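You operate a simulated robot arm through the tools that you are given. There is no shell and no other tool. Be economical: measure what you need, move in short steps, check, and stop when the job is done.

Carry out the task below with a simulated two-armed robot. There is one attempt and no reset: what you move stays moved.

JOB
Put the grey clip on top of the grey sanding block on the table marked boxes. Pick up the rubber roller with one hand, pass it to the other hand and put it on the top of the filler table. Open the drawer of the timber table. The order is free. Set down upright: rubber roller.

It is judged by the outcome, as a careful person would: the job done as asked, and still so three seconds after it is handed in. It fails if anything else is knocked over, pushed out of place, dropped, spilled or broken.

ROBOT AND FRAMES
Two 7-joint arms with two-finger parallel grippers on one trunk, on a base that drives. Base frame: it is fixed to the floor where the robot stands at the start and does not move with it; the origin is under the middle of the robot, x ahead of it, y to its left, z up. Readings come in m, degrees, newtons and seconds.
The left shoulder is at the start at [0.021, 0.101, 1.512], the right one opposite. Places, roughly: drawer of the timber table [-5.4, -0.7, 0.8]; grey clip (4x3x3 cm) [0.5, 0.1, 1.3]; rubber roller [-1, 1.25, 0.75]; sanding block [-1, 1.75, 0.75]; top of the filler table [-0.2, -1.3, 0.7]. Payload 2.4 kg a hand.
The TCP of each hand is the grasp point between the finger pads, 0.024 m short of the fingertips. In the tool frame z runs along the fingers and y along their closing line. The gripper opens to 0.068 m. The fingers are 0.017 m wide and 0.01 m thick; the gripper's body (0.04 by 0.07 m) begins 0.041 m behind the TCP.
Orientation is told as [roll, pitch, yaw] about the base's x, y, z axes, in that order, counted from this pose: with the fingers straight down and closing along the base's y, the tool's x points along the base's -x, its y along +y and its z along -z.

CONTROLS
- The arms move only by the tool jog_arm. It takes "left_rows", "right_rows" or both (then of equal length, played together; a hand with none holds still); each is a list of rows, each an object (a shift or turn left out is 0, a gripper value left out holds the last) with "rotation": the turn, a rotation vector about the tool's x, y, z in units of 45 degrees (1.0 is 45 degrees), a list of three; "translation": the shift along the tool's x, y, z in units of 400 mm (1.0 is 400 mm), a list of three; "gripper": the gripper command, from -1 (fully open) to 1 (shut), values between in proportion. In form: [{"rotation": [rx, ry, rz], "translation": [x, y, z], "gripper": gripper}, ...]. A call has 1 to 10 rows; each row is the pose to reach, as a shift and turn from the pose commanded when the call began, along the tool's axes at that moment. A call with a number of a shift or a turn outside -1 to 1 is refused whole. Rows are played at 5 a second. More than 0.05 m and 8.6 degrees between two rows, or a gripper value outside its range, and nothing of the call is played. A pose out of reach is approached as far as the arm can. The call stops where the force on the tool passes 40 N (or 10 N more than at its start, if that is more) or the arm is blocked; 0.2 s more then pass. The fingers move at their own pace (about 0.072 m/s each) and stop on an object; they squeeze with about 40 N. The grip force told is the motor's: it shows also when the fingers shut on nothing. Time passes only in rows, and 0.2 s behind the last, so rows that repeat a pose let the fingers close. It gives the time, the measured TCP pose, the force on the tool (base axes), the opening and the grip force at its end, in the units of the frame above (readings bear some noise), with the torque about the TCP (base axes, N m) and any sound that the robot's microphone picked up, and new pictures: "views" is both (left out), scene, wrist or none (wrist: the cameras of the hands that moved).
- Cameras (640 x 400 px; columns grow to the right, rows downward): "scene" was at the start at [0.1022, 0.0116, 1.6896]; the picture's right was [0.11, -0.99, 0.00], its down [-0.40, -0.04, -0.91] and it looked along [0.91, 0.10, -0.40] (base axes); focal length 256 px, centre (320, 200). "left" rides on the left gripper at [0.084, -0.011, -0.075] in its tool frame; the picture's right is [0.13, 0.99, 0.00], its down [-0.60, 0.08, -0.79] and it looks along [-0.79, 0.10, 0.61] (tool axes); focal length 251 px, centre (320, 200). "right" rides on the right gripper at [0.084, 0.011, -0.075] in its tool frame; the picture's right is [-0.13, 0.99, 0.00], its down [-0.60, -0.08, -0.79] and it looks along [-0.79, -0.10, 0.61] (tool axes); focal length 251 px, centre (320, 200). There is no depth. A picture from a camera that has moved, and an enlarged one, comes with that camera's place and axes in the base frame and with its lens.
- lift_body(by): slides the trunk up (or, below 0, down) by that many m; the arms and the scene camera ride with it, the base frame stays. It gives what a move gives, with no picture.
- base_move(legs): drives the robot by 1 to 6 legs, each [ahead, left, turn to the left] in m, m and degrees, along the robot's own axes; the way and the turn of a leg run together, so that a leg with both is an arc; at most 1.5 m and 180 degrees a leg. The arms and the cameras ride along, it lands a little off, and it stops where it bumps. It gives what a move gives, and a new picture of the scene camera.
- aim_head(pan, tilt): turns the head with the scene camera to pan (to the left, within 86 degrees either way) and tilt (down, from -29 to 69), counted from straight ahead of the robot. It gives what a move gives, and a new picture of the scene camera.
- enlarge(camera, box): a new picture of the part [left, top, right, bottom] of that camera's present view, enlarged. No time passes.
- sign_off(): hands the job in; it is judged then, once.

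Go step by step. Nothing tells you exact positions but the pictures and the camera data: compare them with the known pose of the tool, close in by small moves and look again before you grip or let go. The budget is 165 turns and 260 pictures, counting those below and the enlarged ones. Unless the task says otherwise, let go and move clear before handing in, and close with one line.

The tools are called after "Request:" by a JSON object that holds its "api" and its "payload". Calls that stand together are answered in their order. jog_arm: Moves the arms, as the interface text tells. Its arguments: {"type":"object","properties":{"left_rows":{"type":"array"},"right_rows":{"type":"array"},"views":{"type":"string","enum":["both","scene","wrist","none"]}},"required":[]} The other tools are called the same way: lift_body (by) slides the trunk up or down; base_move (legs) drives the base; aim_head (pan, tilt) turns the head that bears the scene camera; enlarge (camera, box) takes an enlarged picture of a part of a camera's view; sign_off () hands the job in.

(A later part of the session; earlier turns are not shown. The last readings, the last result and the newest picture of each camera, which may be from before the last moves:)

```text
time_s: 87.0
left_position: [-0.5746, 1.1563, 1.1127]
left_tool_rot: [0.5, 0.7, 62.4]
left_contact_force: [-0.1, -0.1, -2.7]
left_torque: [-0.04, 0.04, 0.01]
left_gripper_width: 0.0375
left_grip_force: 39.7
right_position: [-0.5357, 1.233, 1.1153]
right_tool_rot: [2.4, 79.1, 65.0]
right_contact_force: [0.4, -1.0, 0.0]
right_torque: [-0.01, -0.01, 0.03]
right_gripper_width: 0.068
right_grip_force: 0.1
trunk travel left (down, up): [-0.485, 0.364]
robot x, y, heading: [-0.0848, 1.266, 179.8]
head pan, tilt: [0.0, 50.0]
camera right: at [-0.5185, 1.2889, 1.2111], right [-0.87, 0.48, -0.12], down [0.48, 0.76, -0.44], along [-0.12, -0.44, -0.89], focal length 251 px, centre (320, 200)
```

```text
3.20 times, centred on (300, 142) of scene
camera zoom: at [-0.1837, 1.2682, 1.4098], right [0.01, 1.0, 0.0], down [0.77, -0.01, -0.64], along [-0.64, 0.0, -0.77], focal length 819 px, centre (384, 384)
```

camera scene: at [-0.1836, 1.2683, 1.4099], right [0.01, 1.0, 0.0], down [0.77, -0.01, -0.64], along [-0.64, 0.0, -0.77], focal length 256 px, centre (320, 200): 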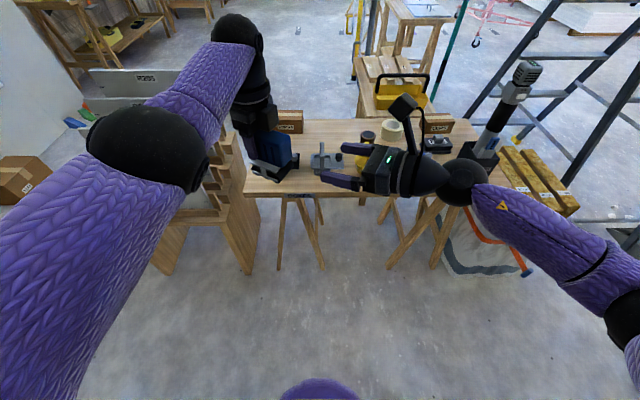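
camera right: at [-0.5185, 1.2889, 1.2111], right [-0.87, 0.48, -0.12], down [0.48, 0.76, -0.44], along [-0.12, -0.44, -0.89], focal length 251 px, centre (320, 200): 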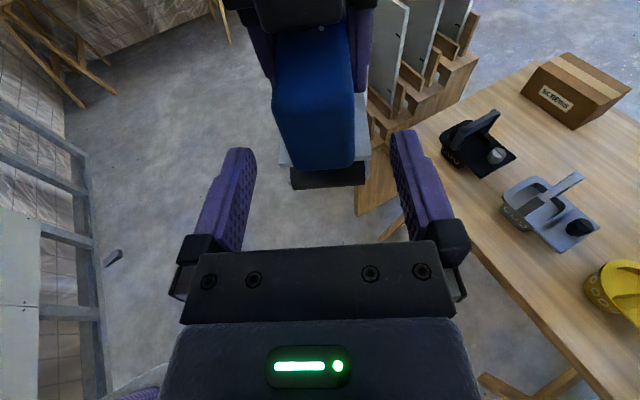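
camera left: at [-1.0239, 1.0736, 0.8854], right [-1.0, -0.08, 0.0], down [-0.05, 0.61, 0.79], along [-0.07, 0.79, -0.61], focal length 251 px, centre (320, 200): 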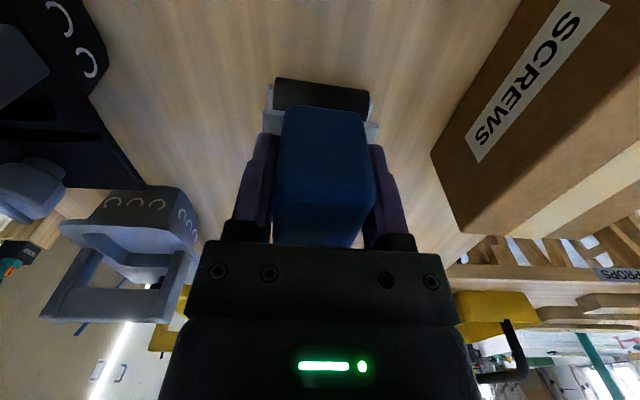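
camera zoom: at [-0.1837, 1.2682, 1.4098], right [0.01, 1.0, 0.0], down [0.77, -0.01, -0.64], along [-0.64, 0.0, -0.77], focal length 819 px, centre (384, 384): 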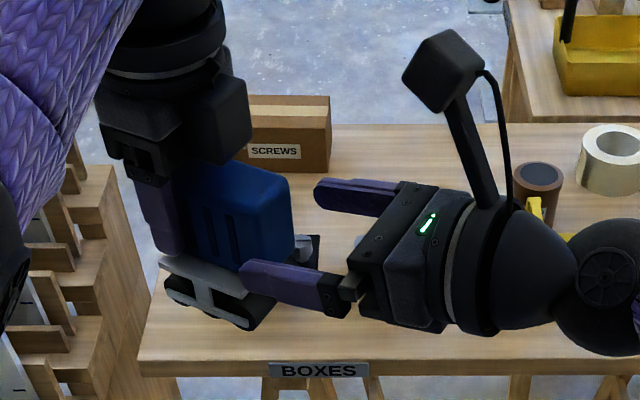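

Clear all round. Advancing the last 4 cm.

Request:
{"api": "jog_arm", "payload": {"right_rows": [{"translation": [0, 0, 0.05]}, {"translation": [0, 0, 0.1]}, {"translation": [0, 0, 0.1]}], "views": "wrist"}}

Request:
{"api": "enlarge", "payload": {"camera": "scene", "box": [200, 80, 360, 180]}}

```text
time_s: 87.8
left_position: [-0.5758, 1.1556, 1.1133]
left_tool_rot: [0.5, 0.6, 62.4]
left_contact_force: [-1.1, -0.3, -2.5]
left_torque: [-0.07, 0.04, -0.01]
left_gripper_width: 0.038
left_grip_force: 40.0
right_position: [-0.5538, 1.1968, 1.1057]
right_tool_rot: [2.1, 79.2, 64.8]
right_contact_force: [0.2, 0.9, 0.6]
right_torque: [-0.01, 0.02, 0.01]
right_gripper_width: 0.0681
right_grip_force: 0.0
trunk travel left (down, up): [-0.485, 0.364]
robot x, y, heading: [-0.0822, 1.2632, 179.6]
head pan, tilt: [0.0, 50.0]
camera right: at [-0.5368, 1.2538, 1.2037], right [-0.87, 0.48, -0.12], down [0.48, 0.76, -0.44], along [-0.12, -0.44, -0.89], focal length 251 px, centre (320, 200)
```

right: 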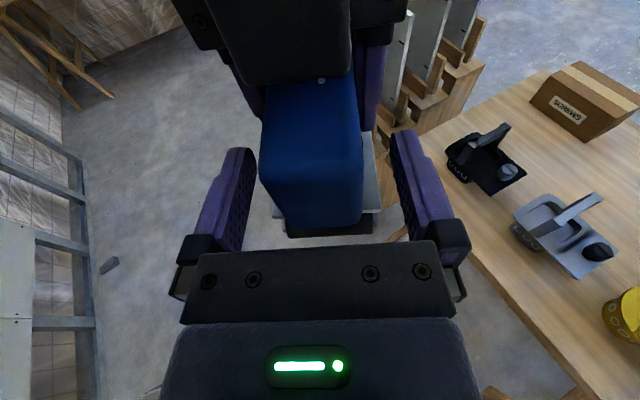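

```text
4.00 times, centred on (280, 130) of scene
camera zoom: at [-0.1838, 1.2682, 1.4098], right [0.01, 1.0, 0.0], down [0.77, -0.01, -0.64], along [-0.64, 0.0, -0.77], focal length 1024 px, centre (480, 480)
```

zoom: 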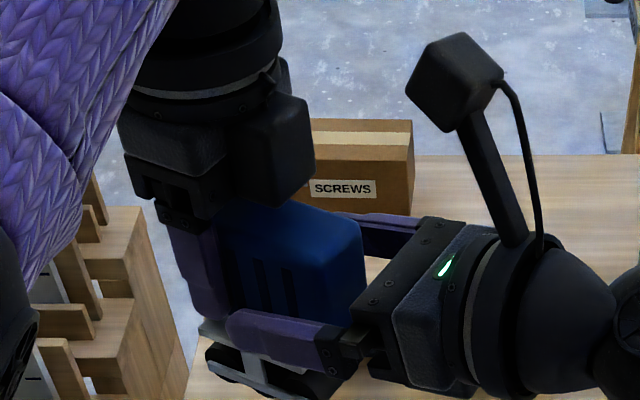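

Centred to about 2–3 mm; a small correction, then closing the right hand on the handle.

Request:
{"api": "jog_arm", "payload": {"right_rows": [{"translation": [0, -0.006, 0]}, {"translation": [0, -0.006, 0], "gripper": 1}, {"translation": [0, -0.006, 0], "gripper": 1}, {"translation": [0, -0.006, 0], "gripper": 1}, {"translation": [0, -0.006, 0], "gripper": 1}], "views": "wrist"}}

```text
time_s: 89.0
left_position: [-0.5747, 1.1559, 1.1138]
left_tool_rot: [0.4, 0.6, 62.3]
left_contact_force: [24.4, -2.1, 2.8]
left_torque: [0.11, -0.31, -0.2]
left_gripper_width: 0.038
left_grip_force: 40.1
right_position: [-0.5529, 1.197, 1.1074]
right_tool_rot: [2.4, 79.2, 64.9]
right_contact_force: [-24.4, 1.2, -3.4]
right_torque: [0.13, 0.07, -0.86]
right_gripper_width: 0.0379
right_grip_force: 40.0
trunk travel left (down, up): [-0.485, 0.364]
robot x, y, heading: [-0.0844, 1.2641, 179.6]
head pan, tilt: [0.0, 50.0]
camera right: at [-0.5351, 1.2538, 1.2038], right [-0.87, 0.48, -0.12], down [0.48, 0.76, -0.44], along [-0.12, -0.44, -0.89], focal length 251 px, centre (320, 200)
```

right: 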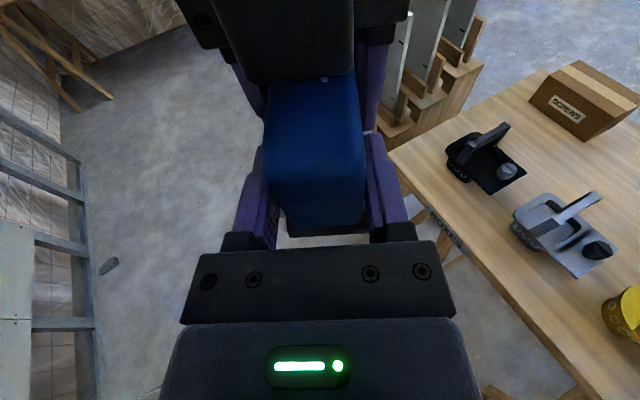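

Both hands hold it, with some mutual push. I'll relieve the push by 1.5 mm, then open the left hand and lift it straight away.

Request:
{"api": "jog_arm", "payload": {"right_rows": [{"translation": [0, 0.004, 0], "gripper": 1}, {"translation": [0, 0.004, 0], "gripper": 1}], "views": "none"}}

Request:
{"api": "jog_arm", "payload": {"left_rows": [{"gripper": -0.2}, {"gripper": -0.5}, {"gripper": -1}, {"gripper": -1}, {"gripper": -1}], "views": "both"}}

```text
time_s: 89.6
left_position: [-0.5761, 1.1558, 1.1137]
left_tool_rot: [0.4, 0.6, 62.5]
left_contact_force: [12.1, -4.3, 3.1]
left_torque: [0.5, -0.93, 0.37]
left_gripper_width: 0.038
left_grip_force: 40.3
right_position: [-0.5525, 1.197, 1.1078]
right_tool_rot: [2.0, 79.3, 64.7]
right_contact_force: [-11.8, 3.8, -3.4]
right_torque: [-0.35, 0.72, -0.97]
right_gripper_width: 0.0378
right_grip_force: 40.5
trunk travel left (down, up): [-0.485, 0.364]
robot x, y, heading: [-0.0834, 1.2654, 179.6]
head pan, tilt: [0.0, 50.0]
```

```text
time_s: 90.8
left_position: [-0.5755, 1.1561, 1.113]
left_tool_rot: [0.5, 0.7, 62.4]
left_contact_force: [0.0, 0.0, 0.4]
left_torque: [-0.01, 0.01, -0.02]
left_gripper_width: 0.0679
left_grip_force: 0.0
right_position: [-0.5534, 1.1978, 1.1078]
right_tool_rot: [2.1, 79.2, 64.8]
right_contact_force: [-0.1, -0.4, -0.4]
right_torque: [0.08, -0.02, -0.01]
right_gripper_width: 0.0378
right_grip_force: 40.0
trunk travel left (down, up): [-0.485, 0.364]
robot x, y, heading: [-0.0842, 1.2663, 179.3]
head pan, tilt: [0.0, 50.0]
camera scene: at [-0.1838, 1.2681, 1.4098], right [0.01, 1.0, 0.0], down [0.77, -0.01, -0.64], along [-0.64, 0.0, -0.77], focal length 256 px, centre (320, 200)
camera left: at [-0.6042, 1.076, 1.1903], right [-0.94, 0.35, 0.01], down [0.22, 0.58, 0.79], along [0.27, 0.74, -0.62], focal length 251 px, centre (320, 200)
```

scene: 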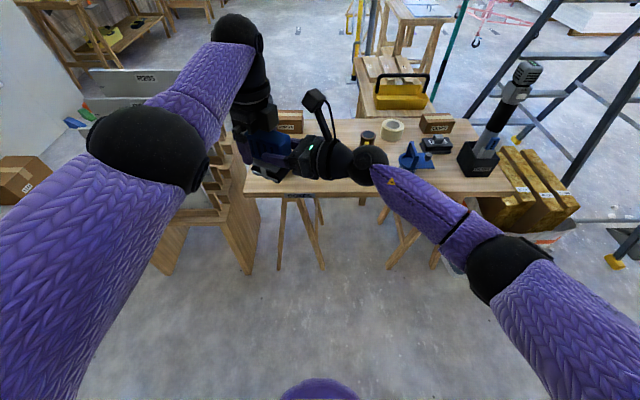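
left: 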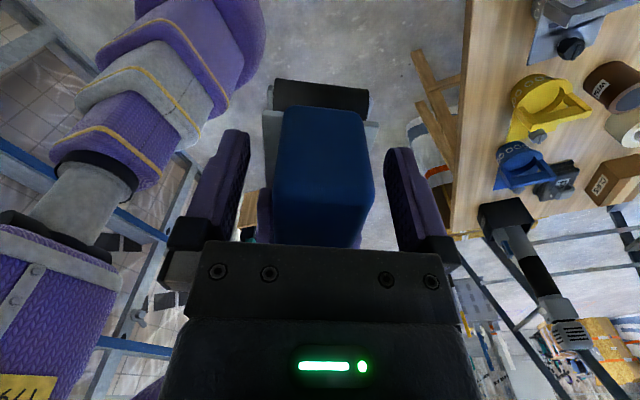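

The right hand holds it alone. Withdrawing the right hand with the roller horizontally out of the open left fingers.

Request:
{"api": "jog_arm", "payload": {"right_rows": [{"translation": [-0.02, 0, -0.06]}, {"translation": [-0.04, 0, -0.14]}, {"translation": [-0.06, 0, -0.22]}, {"translation": [-0.085, 0, -0.31]}, {"translation": [-0.1, 0, -0.38]}], "views": "both"}}

```text
time_s: 92.0
left_position: [-0.5742, 1.1568, 1.1135]
left_tool_rot: [0.5, 0.6, 62.3]
left_contact_force: [-1.1, 0.3, 0.4]
left_torque: [0.01, 0.01, -0.02]
left_gripper_width: 0.068
left_grip_force: 0.1
right_position: [-0.4808, 1.3366, 1.0985]
right_tool_rot: [2.5, 79.2, 65.1]
right_contact_force: [0.0, -0.1, 0.2]
right_torque: [0.03, -0.05, -0.03]
right_gripper_width: 0.0378
right_grip_force: 40.2
trunk travel left (down, up): [-0.485, 0.364]
robot x, y, heading: [-0.0822, 1.2679, 179.7]
head pan, tilt: [0.0, 50.0]
camera scene: at [-0.1835, 1.2685, 1.4098], right [0.01, 1.0, 0.0], down [0.77, -0.01, -0.64], along [-0.64, 0.0, -0.77], focal length 256 px, centre (320, 200)
camera right: at [-0.4632, 1.3932, 1.1942], right [-0.87, 0.48, -0.12], down [0.48, 0.76, -0.44], along [-0.12, -0.44, -0.89], focal length 251 px, centre (320, 200)
```

scene: 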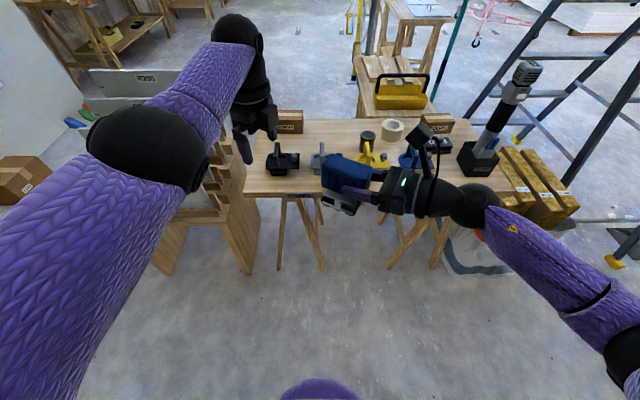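
right: 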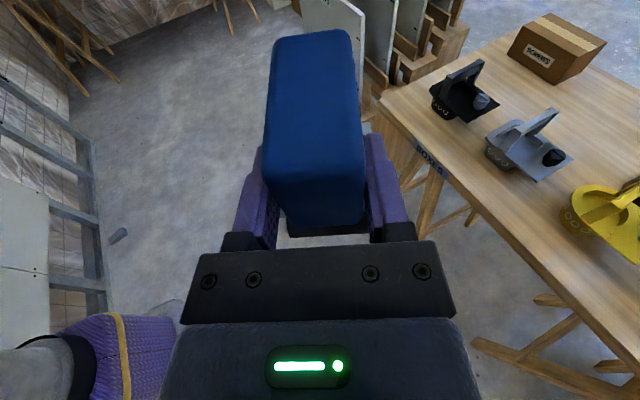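

Handover succeeded. Now turn the idle left hand back to neutral and pull it in before driving.

Request:
{"api": "jog_arm", "payload": {"left_rows": [{"rotation": [0, 0, -0.17]}, {"rotation": [0, 0, -0.34]}, {"rotation": [0, 0, -0.5]}, {"rotation": [0, 0, -0.67]}, {"rotation": [0, 0, -0.84]}, {"rotation": [0, 0, -1.0]}], "views": "none"}}

Request:
{"api": "jog_arm", "payload": {"left_rows": [{"rotation": [0, 0, -0.17]}, {"rotation": [0, 0, -0.34]}, {"rotation": [0, 0, -0.5]}, {"rotation": [0, 0, -0.67]}, {"rotation": [0, 0, -0.84]}, {"rotation": [0, 0, -1.0]}], "views": "none"}}

Request:
{"api": "jog_arm", "payload": {"left_rows": [{"rotation": [0, 0, -0.16], "translation": [0.05, 0, 0]}, {"rotation": [0, 0, -0.32], "translation": [0.13, 0.03, 0]}, {"rotation": [0, 0, -0.48], "translation": [0.22, 0.06, 0]}, {"rotation": [0, 0, -0.62], "translation": [0.32, 0.1, -0.05]}, {"rotation": [0, 0, -0.62], "translation": [0.4, 0.14, -0.1]}, {"rotation": [0, 0, -0.62], "translation": [0.5, 0.2, -0.1]}], "views": "scene"}}

```text
time_s: 93.4
left_position: [-0.5755, 1.1551, 1.1139]
left_tool_rot: [0.8, 0.2, 107.5]
left_contact_force: [-0.8, 0.3, -0.2]
left_torque: [-0.01, 0.01, 0.0]
left_gripper_width: 0.0681
left_grip_force: 0.0
right_position: [-0.4806, 1.3365, 1.0978]
right_tool_rot: [2.2, 79.2, 64.8]
right_contact_force: [-0.4, -0.1, 0.1]
right_torque: [0.06, -0.03, -0.02]
right_gripper_width: 0.0378
right_grip_force: 40.1
trunk travel left (down, up): [-0.485, 0.364]
robot x, y, heading: [-0.084, 1.264, 179.8]
head pan, tilt: [0.0, 50.0]
```

```text
time_s: 94.8
left_position: [-0.5757, 1.1555, 1.1135]
left_tool_rot: [0.6, -0.5, 152.5]
left_contact_force: [-0.5, 0.0, 0.8]
left_torque: [-0.04, 0.01, -0.03]
left_gripper_width: 0.0679
left_grip_force: 0.0
right_position: [-0.4814, 1.3354, 1.0974]
right_tool_rot: [2.2, 79.2, 65.0]
right_contact_force: [-0.2, -0.2, 0.3]
right_torque: [0.05, -0.04, -0.02]
right_gripper_width: 0.0377
right_grip_force: 40.1
trunk travel left (down, up): [-0.485, 0.364]
robot x, y, heading: [-0.0823, 1.2661, 179.6]
head pan, tilt: [0.0, 50.0]
```

```text
time_s: 96.2
left_position: [-0.4331, 0.9918, 1.1535]
left_tool_rot: [0.3, -0.8, -179.7]
left_contact_force: [0.7, -0.1, -0.5]
left_torque: [0.01, -0.03, -0.02]
left_gripper_width: 0.0679
left_grip_force: 0.1
right_position: [-0.4813, 1.3372, 1.0974]
right_tool_rot: [2.3, 79.2, 65.0]
right_contact_force: [0.2, 0.6, -0.4]
right_torque: [0.06, -0.05, 0.03]
right_gripper_width: 0.0376
right_grip_force: 40.5
trunk travel left (down, up): [-0.485, 0.364]
robot x, y, heading: [-0.0811, 1.2658, 179.5]
head pan, tilt: [0.0, 50.0]
camera scene: at [-0.1831, 1.2676, 1.4099], right [0.01, 1.0, 0.0], down [0.77, 0.0, -0.64], along [-0.64, 0.0, -0.77], focal length 256 px, centre (320, 200)
```

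scene: 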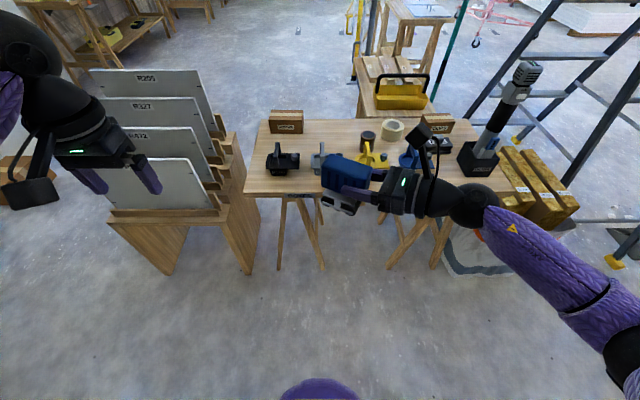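

Next I'll turn the right hand (with the roller upright) to point more forward for placing, moving it slightly ahead-right.

Request:
{"api": "jog_arm", "payload": {"right_rows": [{"rotation": [-0.145, -0.001, 0.027], "translation": [-0.002, 0.028, -0.009]}, {"rotation": [-0.29, -0.002, 0.055], "translation": [-0.004, 0.056, -0.018]}, {"rotation": [-0.436, -0.003, 0.082], "translation": [-0.006, 0.084, -0.027]}, {"rotation": [-0.58, -0.004, 0.11], "translation": [-0.008, 0.112, -0.035]}, {"rotation": [-0.73, -0.005, 0.137], "translation": [-0.01, 0.14, -0.044]}, {"rotation": [-0.873, -0.006, 0.165], "translation": [-0.011, 0.168, -0.053]}], "views": "scene"}}

```text
time_s: 97.6
left_position: [-0.4337, 0.9926, 1.1532]
left_tool_rot: [0.2, -0.9, -179.7]
left_contact_force: [-0.1, -0.1, 0.9]
left_torque: [-0.04, -0.04, -0.03]
left_gripper_width: 0.0679
left_grip_force: 0.0
right_position: [-0.5321, 1.3865, 1.0971]
right_tool_rot: [2.5, 79.1, 25.0]
right_contact_force: [-0.7, -0.3, 0.0]
right_torque: [0.01, -0.04, 0.0]
right_gripper_width: 0.0376
right_grip_force: 39.6
trunk travel left (down, up): [-0.485, 0.364]
robot x, y, heading: [-0.0825, 1.2648, 179.7]
head pan, tilt: [0.0, 50.0]
camera scene: at [-0.1837, 1.2679, 1.4098], right [0.01, 1.0, 0.0], down [0.77, 0.0, -0.64], along [-0.64, 0.0, -0.77], focal length 256 px, centre (320, 200)
```

scene: 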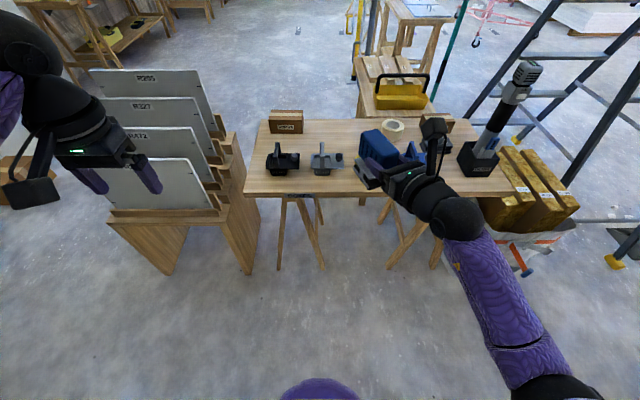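

Good; another 25° brings it to point straight ahead.

Request:
{"api": "jog_arm", "payload": {"right_rows": [{"rotation": [-0.14, 0, 0.026]}, {"rotation": [-0.28, -0.001, 0.052]}, {"rotation": [-0.42, -0.002, 0.078]}, {"rotation": [-0.54, -0.003, 0.103]}], "views": "scene"}}

Request:
{"api": "enlarge", "payload": {"camera": "scene", "box": [320, 100, 480, 225]}}

```text
time_s: 98.4
left_position: [-0.4338, 0.9912, 1.1521]
left_tool_rot: [0.2, -0.8, -179.8]
left_contact_force: [-0.7, -1.0, -1.0]
left_torque: [0.03, -0.02, 0.01]
left_gripper_width: 0.068
left_grip_force: 0.0
right_position: [-0.5277, 1.4597, 1.0833]
right_tool_rot: [52.1, 70.9, 53.6]
right_contact_force: [0.2, -1.8, 0.5]
right_torque: [0.01, -0.09, -0.04]
right_gripper_width: 0.0376
right_grip_force: 39.5
right hand out of reach, approached as far as the arm can: row 3, 4
trunk travel left (down, up): [-0.485, 0.364]
robot x, y, heading: [-0.0862, 1.2655, 179.6]
head pan, tilt: [0.0, 50.0]
stopped in row 4 (right hand): the arm was blocked; the commanded pose is now the measured one
camera scene: at [-0.1837, 1.2673, 1.4098], right [0.01, 1.0, 0.0], down [0.77, -0.01, -0.64], along [-0.64, 0.01, -0.77], focal length 256 px, centre (320, 200)
```

scene: 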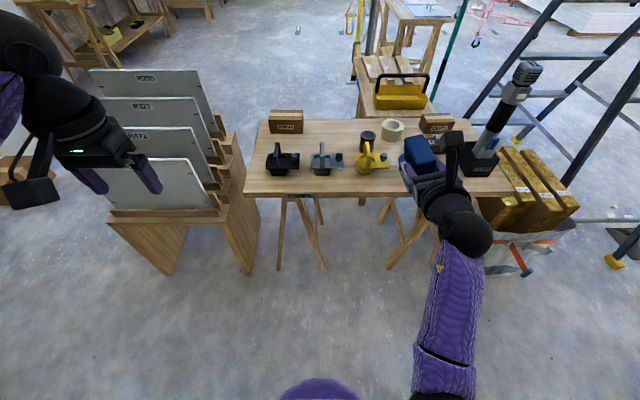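

```text
3.20 times, centred on (400, 162) of scene
camera zoom: at [-0.1837, 1.2673, 1.4098], right [0.01, 1.0, 0.0], down [0.77, -0.01, -0.64], along [-0.64, 0.01, -0.77], focal length 819 px, centre (64, 320)
```

zoom: 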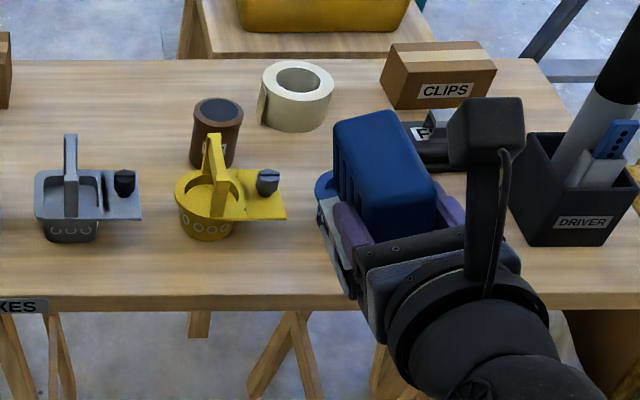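

The wrist hit a joint limit and tilted. I'll return to the previous good pose (pointing 25° left of ahead, roller level).

Request:
{"api": "jog_arm", "payload": {"right_rows": [{"rotation": [0.135, 0.022, 0.056], "translation": [0.021, -0.042, 0.001]}, {"rotation": [0.27, 0.045, 0.113], "translation": [0.042, -0.084, 0.002]}, {"rotation": [0.405, 0.068, 0.17], "translation": [0.063, -0.126, 0.003]}, {"rotation": [0.54, 0.09, 0.226], "translation": [0.083, -0.167, 0.004]}, {"rotation": [0.54, 0.09, 0.226], "translation": [0.083, -0.167, 0.004]}], "views": "wrist"}}

Request:
{"api": "enlarge", "payload": {"camera": "scene", "box": [320, 100, 480, 225]}}

```text
time_s: 99.6
left_position: [-0.4339, 0.9926, 1.154]
left_tool_rot: [0.4, -0.7, -179.9]
left_contact_force: [-0.2, 1.1, 0.4]
left_torque: [0.0, -0.02, 0.01]
left_gripper_width: 0.068
left_grip_force: 0.0
right_position: [-0.533, 1.3856, 1.0985]
right_tool_rot: [-1.4, 79.1, 23.9]
right_contact_force: [-0.6, -0.1, 0.1]
right_torque: [0.03, -0.03, -0.04]
right_gripper_width: 0.0377
right_grip_force: 40.4
trunk travel left (down, up): [-0.485, 0.364]
robot x, y, heading: [-0.0841, 1.2674, 179.5]
head pan, tilt: [0.0, 50.0]
camera right: at [-0.484, 1.4214, 1.1953], right [-0.4, 0.91, -0.13], down [0.84, 0.31, -0.45], along [-0.36, -0.29, -0.89], focal length 251 px, centre (320, 200)
```

right: 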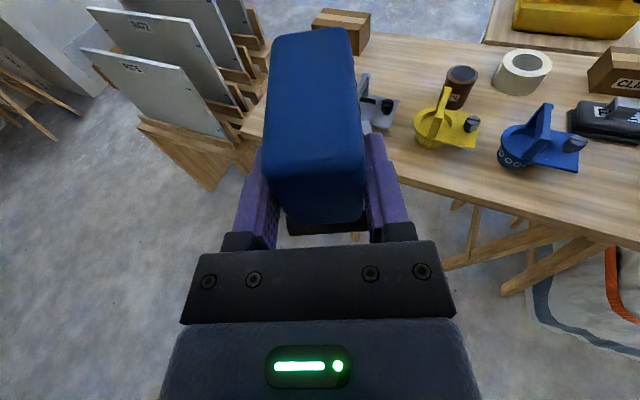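

```text
3.20 times, centred on (400, 162) of scene
camera zoom: at [-0.1836, 1.268, 1.4098], right [0.01, 1.0, 0.0], down [0.77, -0.01, -0.64], along [-0.64, 0.0, -0.77], focal length 819 px, centre (64, 320)
```

zoom: 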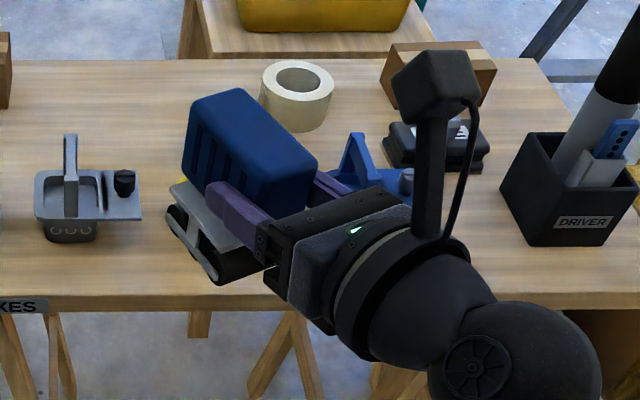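

Good hold, level. Now I'll turn left 90° and drive toward the filler table, then look at it.

Request:
{"api": "base_move", "payload": {"legs": [[0, 0, 90], [1.3, 0, 0]]}}

Request:
{"api": "aim_head", "payload": {"pan": 0, "tilt": 40}}

```text
time_s: 109.9
left_position: [0.1736, -0.3903, 1.1527]
left_tool_rot: [0.4, -0.8, -90.1]
left_contact_force: [-0.6, -0.4, 0.0]
left_torque: [-0.01, -0.01, 0.0]
left_gripper_width: 0.0682
left_grip_force: 0.0
right_position: [-0.2195, -0.4849, 1.0999]
right_tool_rot: [-1.2, 79.3, 113.9]
right_contact_force: [-0.3, -0.1, -0.3]
right_torque: [0.06, 0.03, 0.02]
right_gripper_width: 0.0378
right_grip_force: 39.5
trunk travel left (down, up): [-0.485, 0.364]
robot x, y, heading: [-0.0971, -0.0362, -90.2]
head pan, tilt: [0.0, 50.0]
camera scene: at [-0.1, -0.1354, 1.4098], right [-1.0, 0.01, 0.0], down [0.01, 0.77, -0.64], along [-0.01, -0.64, -0.77], focal length 256 px, centre (320, 200)
```

scene: 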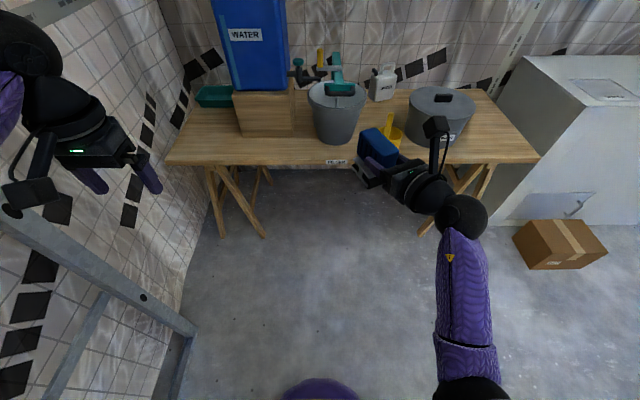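

```text
time_s: 110.7
left_position: [0.1745, -0.39, 1.1526]
left_tool_rot: [0.5, -0.8, -90.1]
left_contact_force: [-0.8, -0.3, 0.7]
left_torque: [0.0, -0.04, -0.02]
left_gripper_width: 0.0681
left_grip_force: 0.0
right_position: [-0.2208, -0.4847, 1.0982]
right_tool_rot: [-1.0, 79.4, 113.9]
right_contact_force: [0.1, 0.1, -0.5]
right_torque: [0.07, 0.04, -0.01]
right_gripper_width: 0.0381
right_grip_force: 40.4
trunk travel left (down, up): [-0.485, 0.364]
robot x, y, heading: [-0.095, -0.0361, -90.7]
head pan, tilt: [0.0, 40.0]
camera scene: at [-0.1001, -0.1432, 1.424], right [-1.0, 0.01, 0.0], down [0.01, 0.64, -0.77], along [-0.01, -0.77, -0.64], focal length 256 px, centre (320, 200)
```

scene: 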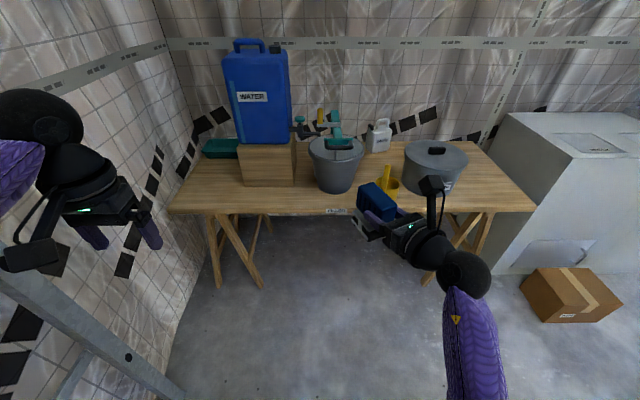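

The filler table's front edge is at y ≈ −0.93; there is a free strip in front of the wooden box, left of the bucket, so I'll place the roller around [0.03, −1.0]. First I'll tuck the left hand back and up and shift the right hand 6 cm left.

Request:
{"api": "jog_arm", "payload": {"left_rows": [{"translation": [0.08, -0.03, -0.06]}, {"translation": [0.16, -0.06, -0.12]}, {"translation": [0.24, -0.1, -0.18]}, {"translation": [0.24, -0.1, -0.25]}], "right_rows": [{"translation": [0.003, -0.035, 0.015]}, {"translation": [0.006, -0.07, 0.03]}, {"translation": [0.009, -0.105, 0.045]}, {"translation": [0.011, -0.137, 0.06]}], "views": "scene"}}

Request:
{"api": "enlarge", "payload": {"camera": "scene", "box": [160, 90, 480, 260]}}

```text
time_s: 111.7
left_position: [0.1326, -0.2908, 1.2512]
left_tool_rot: [0.2, -0.8, -89.9]
left_contact_force: [-1.1, -0.3, 0.1]
left_torque: [-0.01, -0.01, 0.02]
left_gripper_width: 0.068
left_grip_force: 0.2
right_position: [-0.1596, -0.4851, 1.0979]
right_tool_rot: [-1.1, 79.3, 113.7]
right_contact_force: [1.2, 0.4, 0.6]
right_torque: [0.1, 0.06, -0.01]
right_gripper_width: 0.0378
right_grip_force: 39.8
trunk travel left (down, up): [-0.485, 0.364]
robot x, y, heading: [-0.0974, -0.0402, -90.7]
head pan, tilt: [0.0, 40.0]
camera scene: at [-0.1, -0.1431, 1.424], right [-1.0, 0.01, 0.0], down [0.01, 0.64, -0.77], along [-0.01, -0.77, -0.64], focal length 256 px, centre (320, 200)
```

scene: 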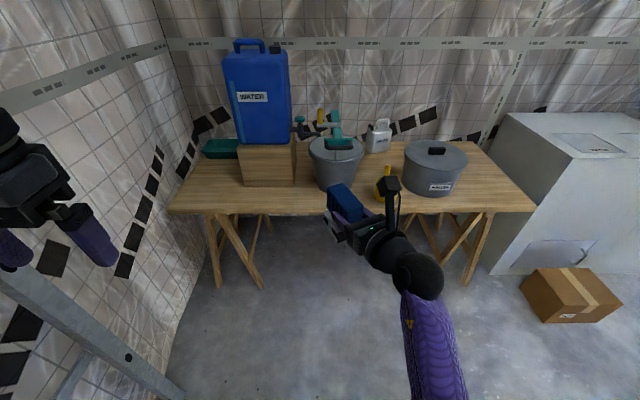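

```text
2.00 times, centred on (320, 175) of scene
camera zoom: at [-0.1, -0.1431, 1.424], right [-1.0, 0.01, 0.0], down [0.01, 0.64, -0.77], along [-0.01, -0.77, -0.64], focal length 512 px, centre (320, 250)
```

zoom: 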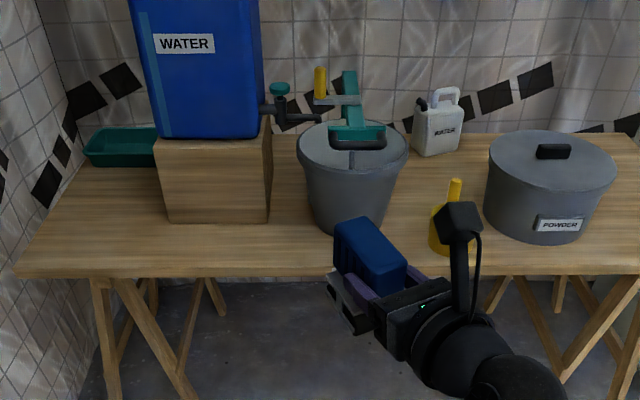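

The strip is free. I'll drive so the roller is over it (TCP about [−0.005, −0.97]).

Request:
{"api": "base_move", "payload": {"legs": [[0.485, 0.155, 0]]}}

Request:
{"api": "enlarge", "payload": {"camera": "right", "box": [0, 0, 640, 400]}}

```text
time_s: 114.6
left_position: [0.2792, -0.7786, 1.2505]
left_tool_rot: [0.3, -0.8, -90.3]
left_contact_force: [-0.1, -0.1, 0.2]
left_torque: [-0.01, 0.0, 0.02]
left_gripper_width: 0.0682
left_grip_force: 0.0
right_position: [-0.0152, -0.9698, 1.0987]
right_tool_rot: [-1.2, 79.2, 113.5]
right_contact_force: [-1.0, 0.4, -0.1]
right_torque: [0.05, 0.01, -0.02]
right_gripper_width: 0.038
right_grip_force: 40.3
trunk travel left (down, up): [-0.485, 0.364]
robot x, y, heading: [0.0491, -0.5237, -90.9]
head pan, tilt: [0.0, 40.0]
camera scene: at [0.0474, -0.6291, 1.424], right [-1.0, 0.02, 0.0], down [0.01, 0.64, -0.77], along [-0.01, -0.77, -0.64], focal length 256 px, centre (320, 200)
```

scene: 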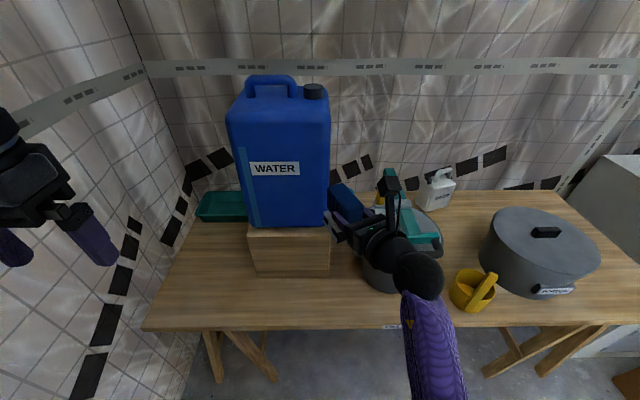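

```text
1.00 times, centred on (320, 200) of right (not enlarged: the box is as wide or as high as the picture)
camera zoom: at [-0.0496, -0.9216, 1.1945], right [-0.91, -0.39, -0.13], down [-0.3, 0.84, -0.45], along [0.28, -0.37, -0.89], focal length 251 px, centre (320, 200)
```

zoom: 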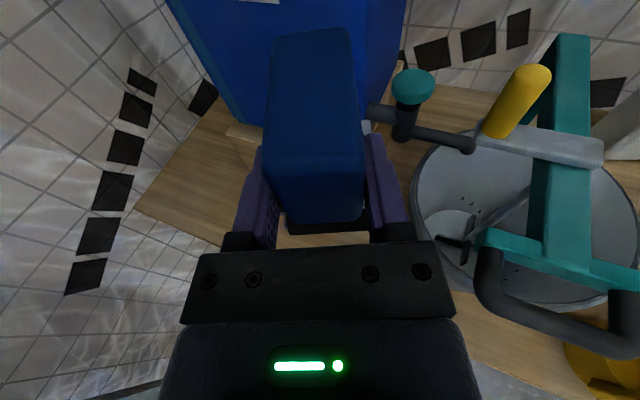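

The path down is clear of the tap and trowel by several cm. Lowering with the trunk most of the way.

Request:
{"api": "lift_body", "payload": {"by": -0.26}}

Request:
{"api": "enlarge", "payload": {"camera": "right", "box": [0, 0, 640, 400]}}

Request:
{"api": "aim_head", "payload": {"pan": -5, "tilt": 45}}

```text
time_s: 117.3
left_position: [0.2792, -0.7788, 0.9907]
left_tool_rot: [0.4, -0.7, -90.2]
left_contact_force: [0.5, -0.2, 0.1]
left_torque: [-0.01, 0.01, 0.03]
left_gripper_width: 0.0681
left_grip_force: 0.0
right_position: [-0.0148, -0.9698, 0.8379]
right_tool_rot: [-1.0, 79.4, 113.7]
right_contact_force: [0.0, -0.7, -0.4]
right_torque: [0.1, 0.03, 0.02]
right_gripper_width: 0.0375
right_grip_force: 40.1
trunk travel left (down, up): [-0.225, 0.624]
robot x, y, heading: [0.0514, -0.5273, -90.9]
head pan, tilt: [0.0, 40.0]
```

```text
1.00 times, centred on (320, 200) of right (not enlarged: the box is as wide or as high as the picture)
camera zoom: at [-0.0497, -0.921, 0.9348], right [-0.91, -0.39, -0.13], down [-0.3, 0.84, -0.45], along [0.28, -0.37, -0.89], focal length 251 px, centre (320, 200)
```

zoom: 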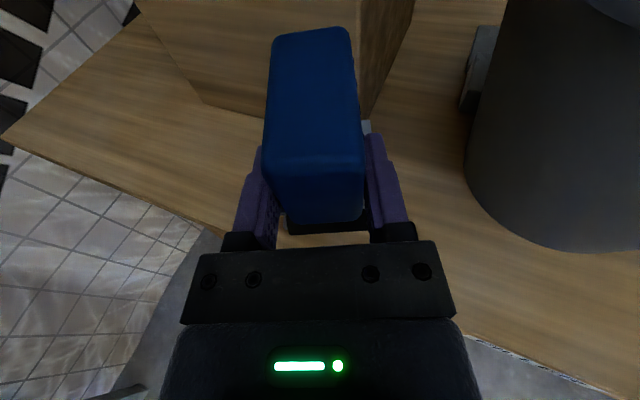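

```text
time_s: 118.0
left_position: [0.2787, -0.7793, 0.9902]
left_tool_rot: [0.4, -0.8, -90.4]
left_contact_force: [0.1, 0.4, -0.5]
left_torque: [0.01, -0.01, -0.03]
left_gripper_width: 0.0681
left_grip_force: 0.1
right_position: [-0.0152, -0.9702, 0.8385]
right_tool_rot: [-1.0, 79.3, 113.5]
right_contact_force: [-0.3, 0.0, -1.0]
right_torque: [0.08, 0.02, 0.04]
right_gripper_width: 0.0374
right_grip_force: 40.3
trunk travel left (down, up): [-0.225, 0.624]
robot x, y, heading: [0.0505, -0.5235, -90.8]
head pan, tilt: [-5.0, 45.0]
camera scene: at [0.0396, -0.6685, 1.1542], right [-0.99, 0.1, 0.0], down [0.07, 0.7, -0.71], along [-0.07, -0.7, -0.71], focal length 256 px, centre (320, 200)
```

scene: 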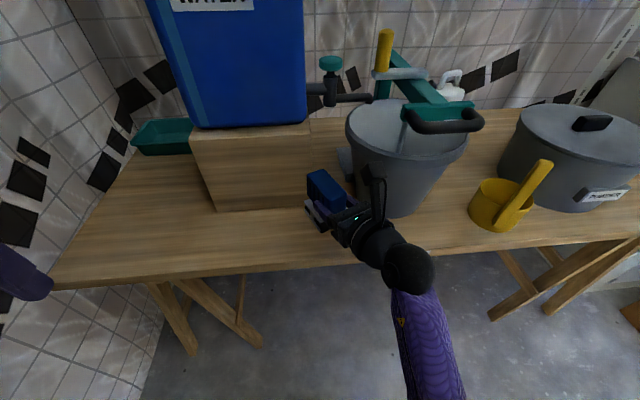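

The roller would sit too near the edge (edge about y −0.948), so I'll move 3.5 cm further in and lower 4 cm with the arm.

Request:
{"api": "jog_arm", "payload": {"right_rows": [{"translation": [0.014, 0.036, 0.079]}, {"translation": [-0.035, 0.036, 0.088]}, {"translation": [-0.084, 0.036, 0.097]}, {"translation": [-0.084, 0.036, 0.097]}], "views": "wrist"}}

Request:
{"api": "enlarge", "payload": {"camera": "scene", "box": [260, 150, 420, 275]}}

```text
time_s: 119.0
left_position: [0.2794, -0.7786, 0.9914]
left_tool_rot: [0.4, -0.9, -90.2]
left_contact_force: [-0.3, -1.3, -0.2]
left_torque: [-0.01, -0.02, 0.0]
left_gripper_width: 0.068
left_grip_force: 0.0
right_position: [-0.0154, -1.0045, 0.7983]
right_tool_rot: [-1.0, 79.3, 113.6]
right_contact_force: [-0.7, 0.7, 0.4]
right_torque: [0.08, 0.03, 0.01]
right_gripper_width: 0.0378
right_grip_force: 40.2
trunk travel left (down, up): [-0.225, 0.624]
robot x, y, heading: [0.052, -0.5245, -90.9]
head pan, tilt: [-5.0, 45.0]
camera right: at [-0.0494, -0.9558, 0.8947], right [-0.91, -0.39, -0.13], down [-0.3, 0.84, -0.45], along [0.28, -0.37, -0.89], focal length 251 px, centre (320, 200)
```

right: 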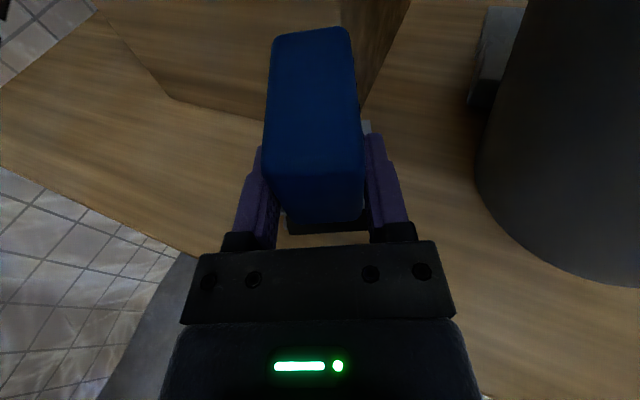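

```text
3.20 times, centred on (340, 212) of scene
camera zoom: at [0.0395, -0.6686, 1.1542], right [-0.99, 0.1, 0.0], down [0.07, 0.7, -0.71], along [-0.07, -0.7, -0.71], focal length 819 px, centre (256, 160)
```

zoom: 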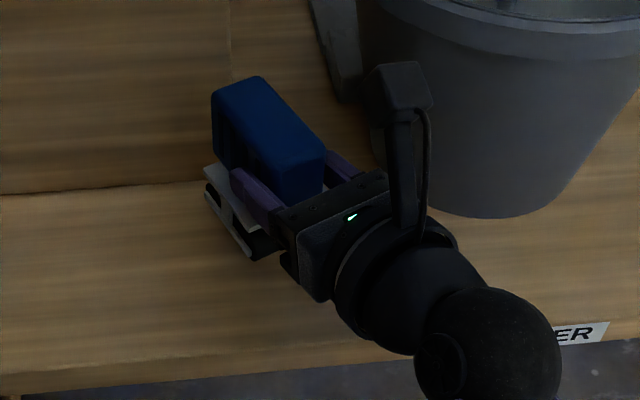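

Good spot. Descending gently in small steps.

Request:
{"api": "jog_arm", "payload": {"right_rows": [{"translation": [-0.02, 0, 0.004]}, {"translation": [-0.044, 0, 0.008]}, {"translation": [-0.044, 0, 0.008]}], "views": "none"}}

Request:
{"api": "enlarge", "payload": {"camera": "scene", "box": [300, 160, 364, 210]}}

```text
time_s: 119.8
left_position: [0.2791, -0.7793, 0.991]
left_tool_rot: [0.4, -0.8, -90.3]
left_contact_force: [0.6, -0.1, 0.3]
left_torque: [-0.01, 0.05, 0.0]
left_gripper_width: 0.0679
left_grip_force: 0.1
right_position: [-0.0155, -1.0047, 0.7797]
right_tool_rot: [-1.0, 79.2, 113.5]
right_contact_force: [-0.2, -0.7, 0.2]
right_torque: [0.11, 0.05, -0.04]
right_gripper_width: 0.0379
right_grip_force: 39.8
trunk travel left (down, up): [-0.225, 0.624]
robot x, y, heading: [0.0499, -0.5262, -90.7]
head pan, tilt: [-5.0, 45.0]
```

```text
8.00 times, centred on (332, 185) of scene
camera zoom: at [0.0395, -0.6686, 1.1542], right [-0.99, 0.1, 0.0], down [0.07, 0.7, -0.71], along [-0.07, -0.7, -0.71], focal length 2048 px, centre (224, 320)
```

zoom: 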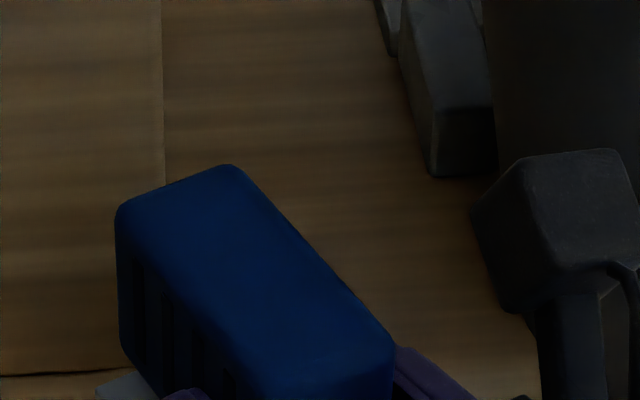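

Request:
{"api": "jog_arm", "payload": {"right_rows": [{"translation": [-0.01, 0, 0.002]}, {"translation": [-0.02, 0, 0.004]}, {"translation": [-0.02, 0, 0.004]}], "views": "none"}}

Request:
{"api": "enlarge", "payload": {"camera": "scene", "box": [270, 170, 400, 260]}}

```text
time_s: 120.6
left_position: [0.2799, -0.7789, 0.991]
left_tool_rot: [0.5, -0.8, -90.4]
left_contact_force: [0.5, 0.5, 0.6]
left_torque: [0.0, 0.0, 0.01]
left_gripper_width: 0.0683
left_grip_force: 0.0
right_position: [-0.0142, -1.0042, 0.7719]
right_tool_rot: [-1.1, 79.3, 113.5]
right_contact_force: [0.3, -0.1, -0.2]
right_torque: [0.06, 0.05, -0.01]
right_gripper_width: 0.0376
right_grip_force: 39.9
trunk travel left (down, up): [-0.225, 0.624]
robot x, y, heading: [0.052, -0.5232, -90.8]
head pan, tilt: [-5.0, 45.0]
```

```text
4.44 times, centred on (335, 215) of scene
camera zoom: at [0.0395, -0.6686, 1.1542], right [-0.99, 0.1, 0.0], down [0.07, 0.7, -0.71], along [-0.07, -0.7, -0.71], focal length 1138 px, centre (253, 133)
```

zoom: 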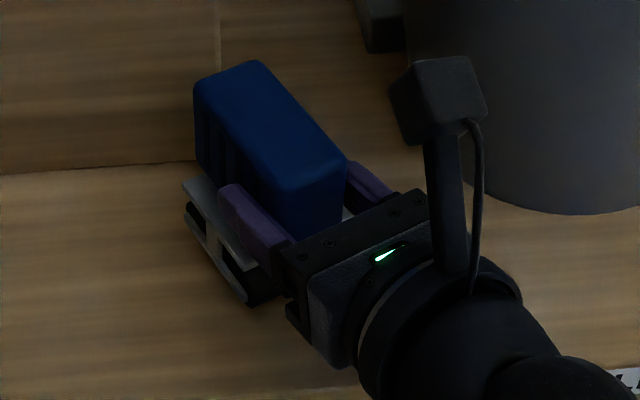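

Request:
{"api": "jog_arm", "payload": {"right_rows": [{"translation": [-0.005, 0, 0.001]}, {"translation": [-0.01, 0, 0.002]}, {"translation": [-0.01, 0, 0.002]}], "views": "none"}}

Request:
{"api": "jog_arm", "payload": {"right_rows": [{"translation": [-0.005, 0, 0.001]}, {"translation": [-0.008, 0, 0.0015]}, {"translation": [-0.008, 0, 0.0015]}], "views": "none"}}

```text
time_s: 121.4
left_position: [0.2782, -0.7778, 0.9919]
left_tool_rot: [0.4, -0.8, -90.3]
left_contact_force: [0.7, 0.3, -0.1]
left_torque: [0.02, -0.02, -0.02]
left_gripper_width: 0.0676
left_grip_force: 0.0
right_position: [-0.0139, -1.0046, 0.7681]
right_tool_rot: [-1.3, 79.2, 113.3]
right_contact_force: [0.8, 0.5, 0.2]
right_torque: [0.07, -0.01, -0.02]
right_gripper_width: 0.0377
right_grip_force: 39.8
trunk travel left (down, up): [-0.225, 0.624]
robot x, y, heading: [0.0449, -0.526, -90.8]
head pan, tilt: [-5.0, 45.0]
```

```text
time_s: 122.2
left_position: [0.2788, -0.7785, 0.9911]
left_tool_rot: [0.4, -0.7, -90.3]
left_contact_force: [0.6, 0.9, 0.1]
left_torque: [0.02, 0.0, -0.01]
left_gripper_width: 0.0682
left_grip_force: 0.0
right_position: [-0.0151, -1.0054, 0.7644]
right_tool_rot: [-1.1, 79.2, 113.6]
right_contact_force: [0.0, -0.4, -0.2]
right_torque: [0.08, 0.01, -0.02]
right_gripper_width: 0.0377
right_grip_force: 40.1
trunk travel left (down, up): [-0.225, 0.624]
robot x, y, heading: [0.0483, -0.5226, -90.7]
head pan, tilt: [-5.0, 45.0]
```

No contact yet; continuing in 3 mm steps.

Request:
{"api": "jog_arm", "payload": {"right_rows": [{"translation": [-0.005, 0, 0.001]}, {"translation": [-0.008, 0, 0.0015]}, {"translation": [-0.008, 0, 0.0015]}], "views": "none"}}

Request:
{"api": "enlarge", "payload": {"camera": "scene", "box": [290, 185, 350, 235]}}

```text
time_s: 123.0
left_position: [0.2784, -0.7776, 0.9915]
left_tool_rot: [0.3, -0.8, -90.4]
left_contact_force: [0.4, -0.3, -0.1]
left_torque: [0.01, 0.0, -0.01]
left_gripper_width: 0.068
left_grip_force: 0.0
right_position: [-0.0147, -1.0035, 0.7639]
right_tool_rot: [-1.0, 79.5, 113.8]
right_contact_force: [1.0, -0.1, 7.4]
right_torque: [-0.03, 0.32, 0.0]
right_gripper_width: 0.0377
right_grip_force: 40.5
trunk travel left (down, up): [-0.225, 0.624]
robot x, y, heading: [0.05, -0.5269, -90.9]
head pan, tilt: [-5.0, 45.0]
```

```text
8.00 times, centred on (320, 210) of scene
camera zoom: at [0.0397, -0.6677, 1.1545], right [-0.99, 0.1, 0.0], down [0.07, 0.7, -0.71], along [-0.07, -0.7, -0.71], focal length 2048 px, centre (320, 120)
```

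zoom: 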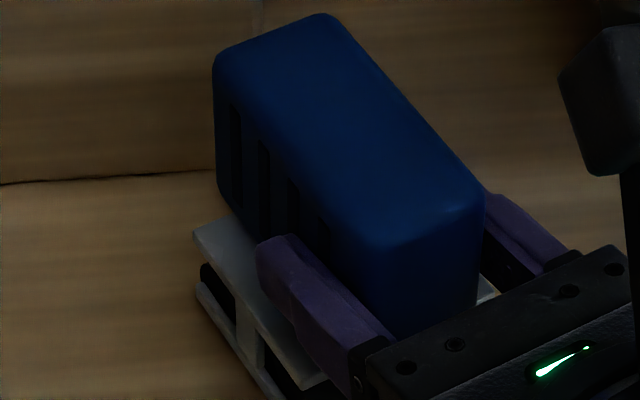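

Contact at 7 N. I'll press 1 mm to settle it, open, and withdraw straight back.

Request:
{"api": "jog_arm", "payload": {"right_rows": [{"translation": [-0.002, 0, 0.0005]}, {"translation": [-0.002, 0, 0.0005], "gripper": 0.4}, {"translation": [-0.002, 0, 0.0005], "gripper": -0.1}, {"translation": [-0.002, 0, 0.0005], "gripper": -0.8}, {"translation": [-0.002, 0, 0.0005], "gripper": -0.8}], "views": "wrist"}}

Request:
{"api": "enlarge", "payload": {"camera": "scene", "box": [290, 170, 370, 230]}}

```text
time_s: 124.2
left_position: [0.2786, -0.7779, 0.9915]
left_tool_rot: [0.3, -0.8, -90.3]
left_contact_force: [0.5, 0.6, -0.2]
left_torque: [-0.03, 0.02, 0.02]
left_gripper_width: 0.0679
left_grip_force: 0.1
right_position: [-0.0146, -1.0042, 0.7597]
right_tool_rot: [-1.0, 79.3, 113.5]
right_contact_force: [0.2, 0.1, 0.0]
right_torque: [0.0, 0.03, 0.01]
right_gripper_width: 0.0612
right_grip_force: 0.0
trunk travel left (down, up): [-0.225, 0.624]
robot x, y, heading: [0.0507, -0.5228, -91.0]
head pan, tilt: [-5.0, 45.0]
camera right: at [-0.0491, -0.9557, 0.8571], right [-0.91, -0.39, -0.13], down [-0.3, 0.84, -0.45], along [0.28, -0.37, -0.89], focal length 251 px, centre (320, 200)
```

right: 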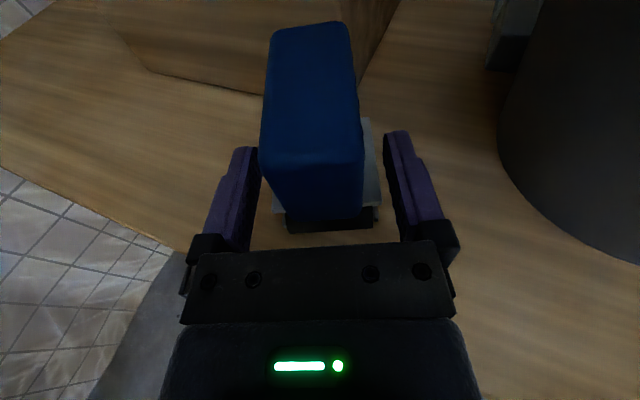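

```text
6.67 times, centred on (330, 200) of scene
camera zoom: at [0.0395, -0.6684, 1.1542], right [-0.99, 0.1, 0.0], down [0.07, 0.7, -0.71], along [-0.07, -0.7, -0.71], focal length 1707 px, centre (253, 200)
```

zoom: 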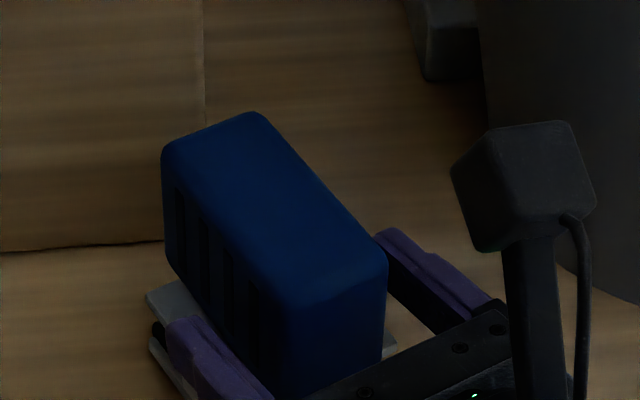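

The roller stands upright and free. Withdrawing straight back.

Request:
{"api": "jog_arm", "payload": {"right_rows": [{"translation": [0.005, 0, -0.02]}, {"translation": [-0.01, 0, -0.1]}, {"translation": [-0.03, 0, -0.2]}, {"translation": [-0.04, 0, -0.3]}, {"translation": [0, 0, -0.38]}], "views": "both"}}

```text
time_s: 125.4
left_position: [0.2794, -0.7783, 0.9902]
left_tool_rot: [0.3, -0.8, -90.2]
left_contact_force: [0.1, 0.4, -0.7]
left_torque: [-0.01, -0.02, -0.02]
left_gripper_width: 0.0681
left_grip_force: 0.0
right_position: [-0.0776, -0.8688, 0.7883]
right_tool_rot: [-0.9, 79.3, 113.6]
right_contact_force: [0.7, 0.4, -0.3]
right_torque: [0.0, -0.02, -0.01]
right_gripper_width: 0.0613
right_grip_force: 0.0
trunk travel left (down, up): [-0.225, 0.624]
robot x, y, heading: [0.0472, -0.5259, -90.9]
head pan, tilt: [-5.0, 45.0]
camera scene: at [0.0395, -0.6683, 1.1543], right [-0.99, 0.1, 0.0], down [0.07, 0.7, -0.71], along [-0.07, -0.7, -0.71], focal length 256 px, centre (320, 200)
camera right: at [-0.1114, -0.8205, 0.8846], right [-0.91, -0.39, -0.13], down [-0.3, 0.84, -0.45], along [0.28, -0.37, -0.89], focal length 251 px, centre (320, 200)
```

scene: 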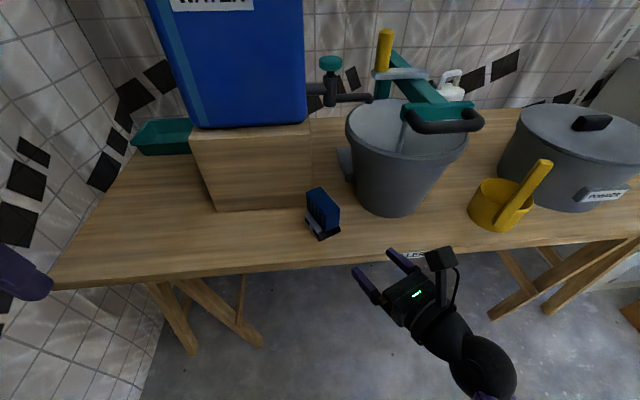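
right: 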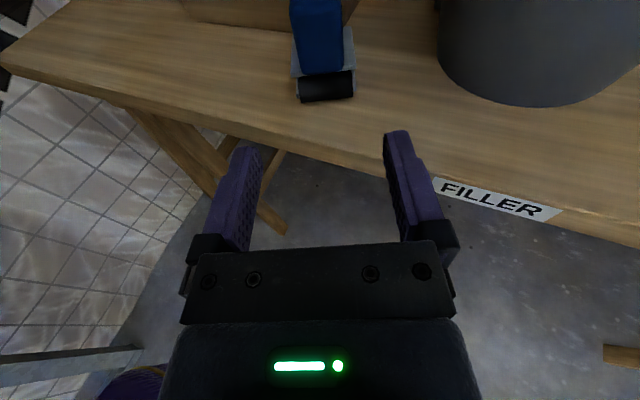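

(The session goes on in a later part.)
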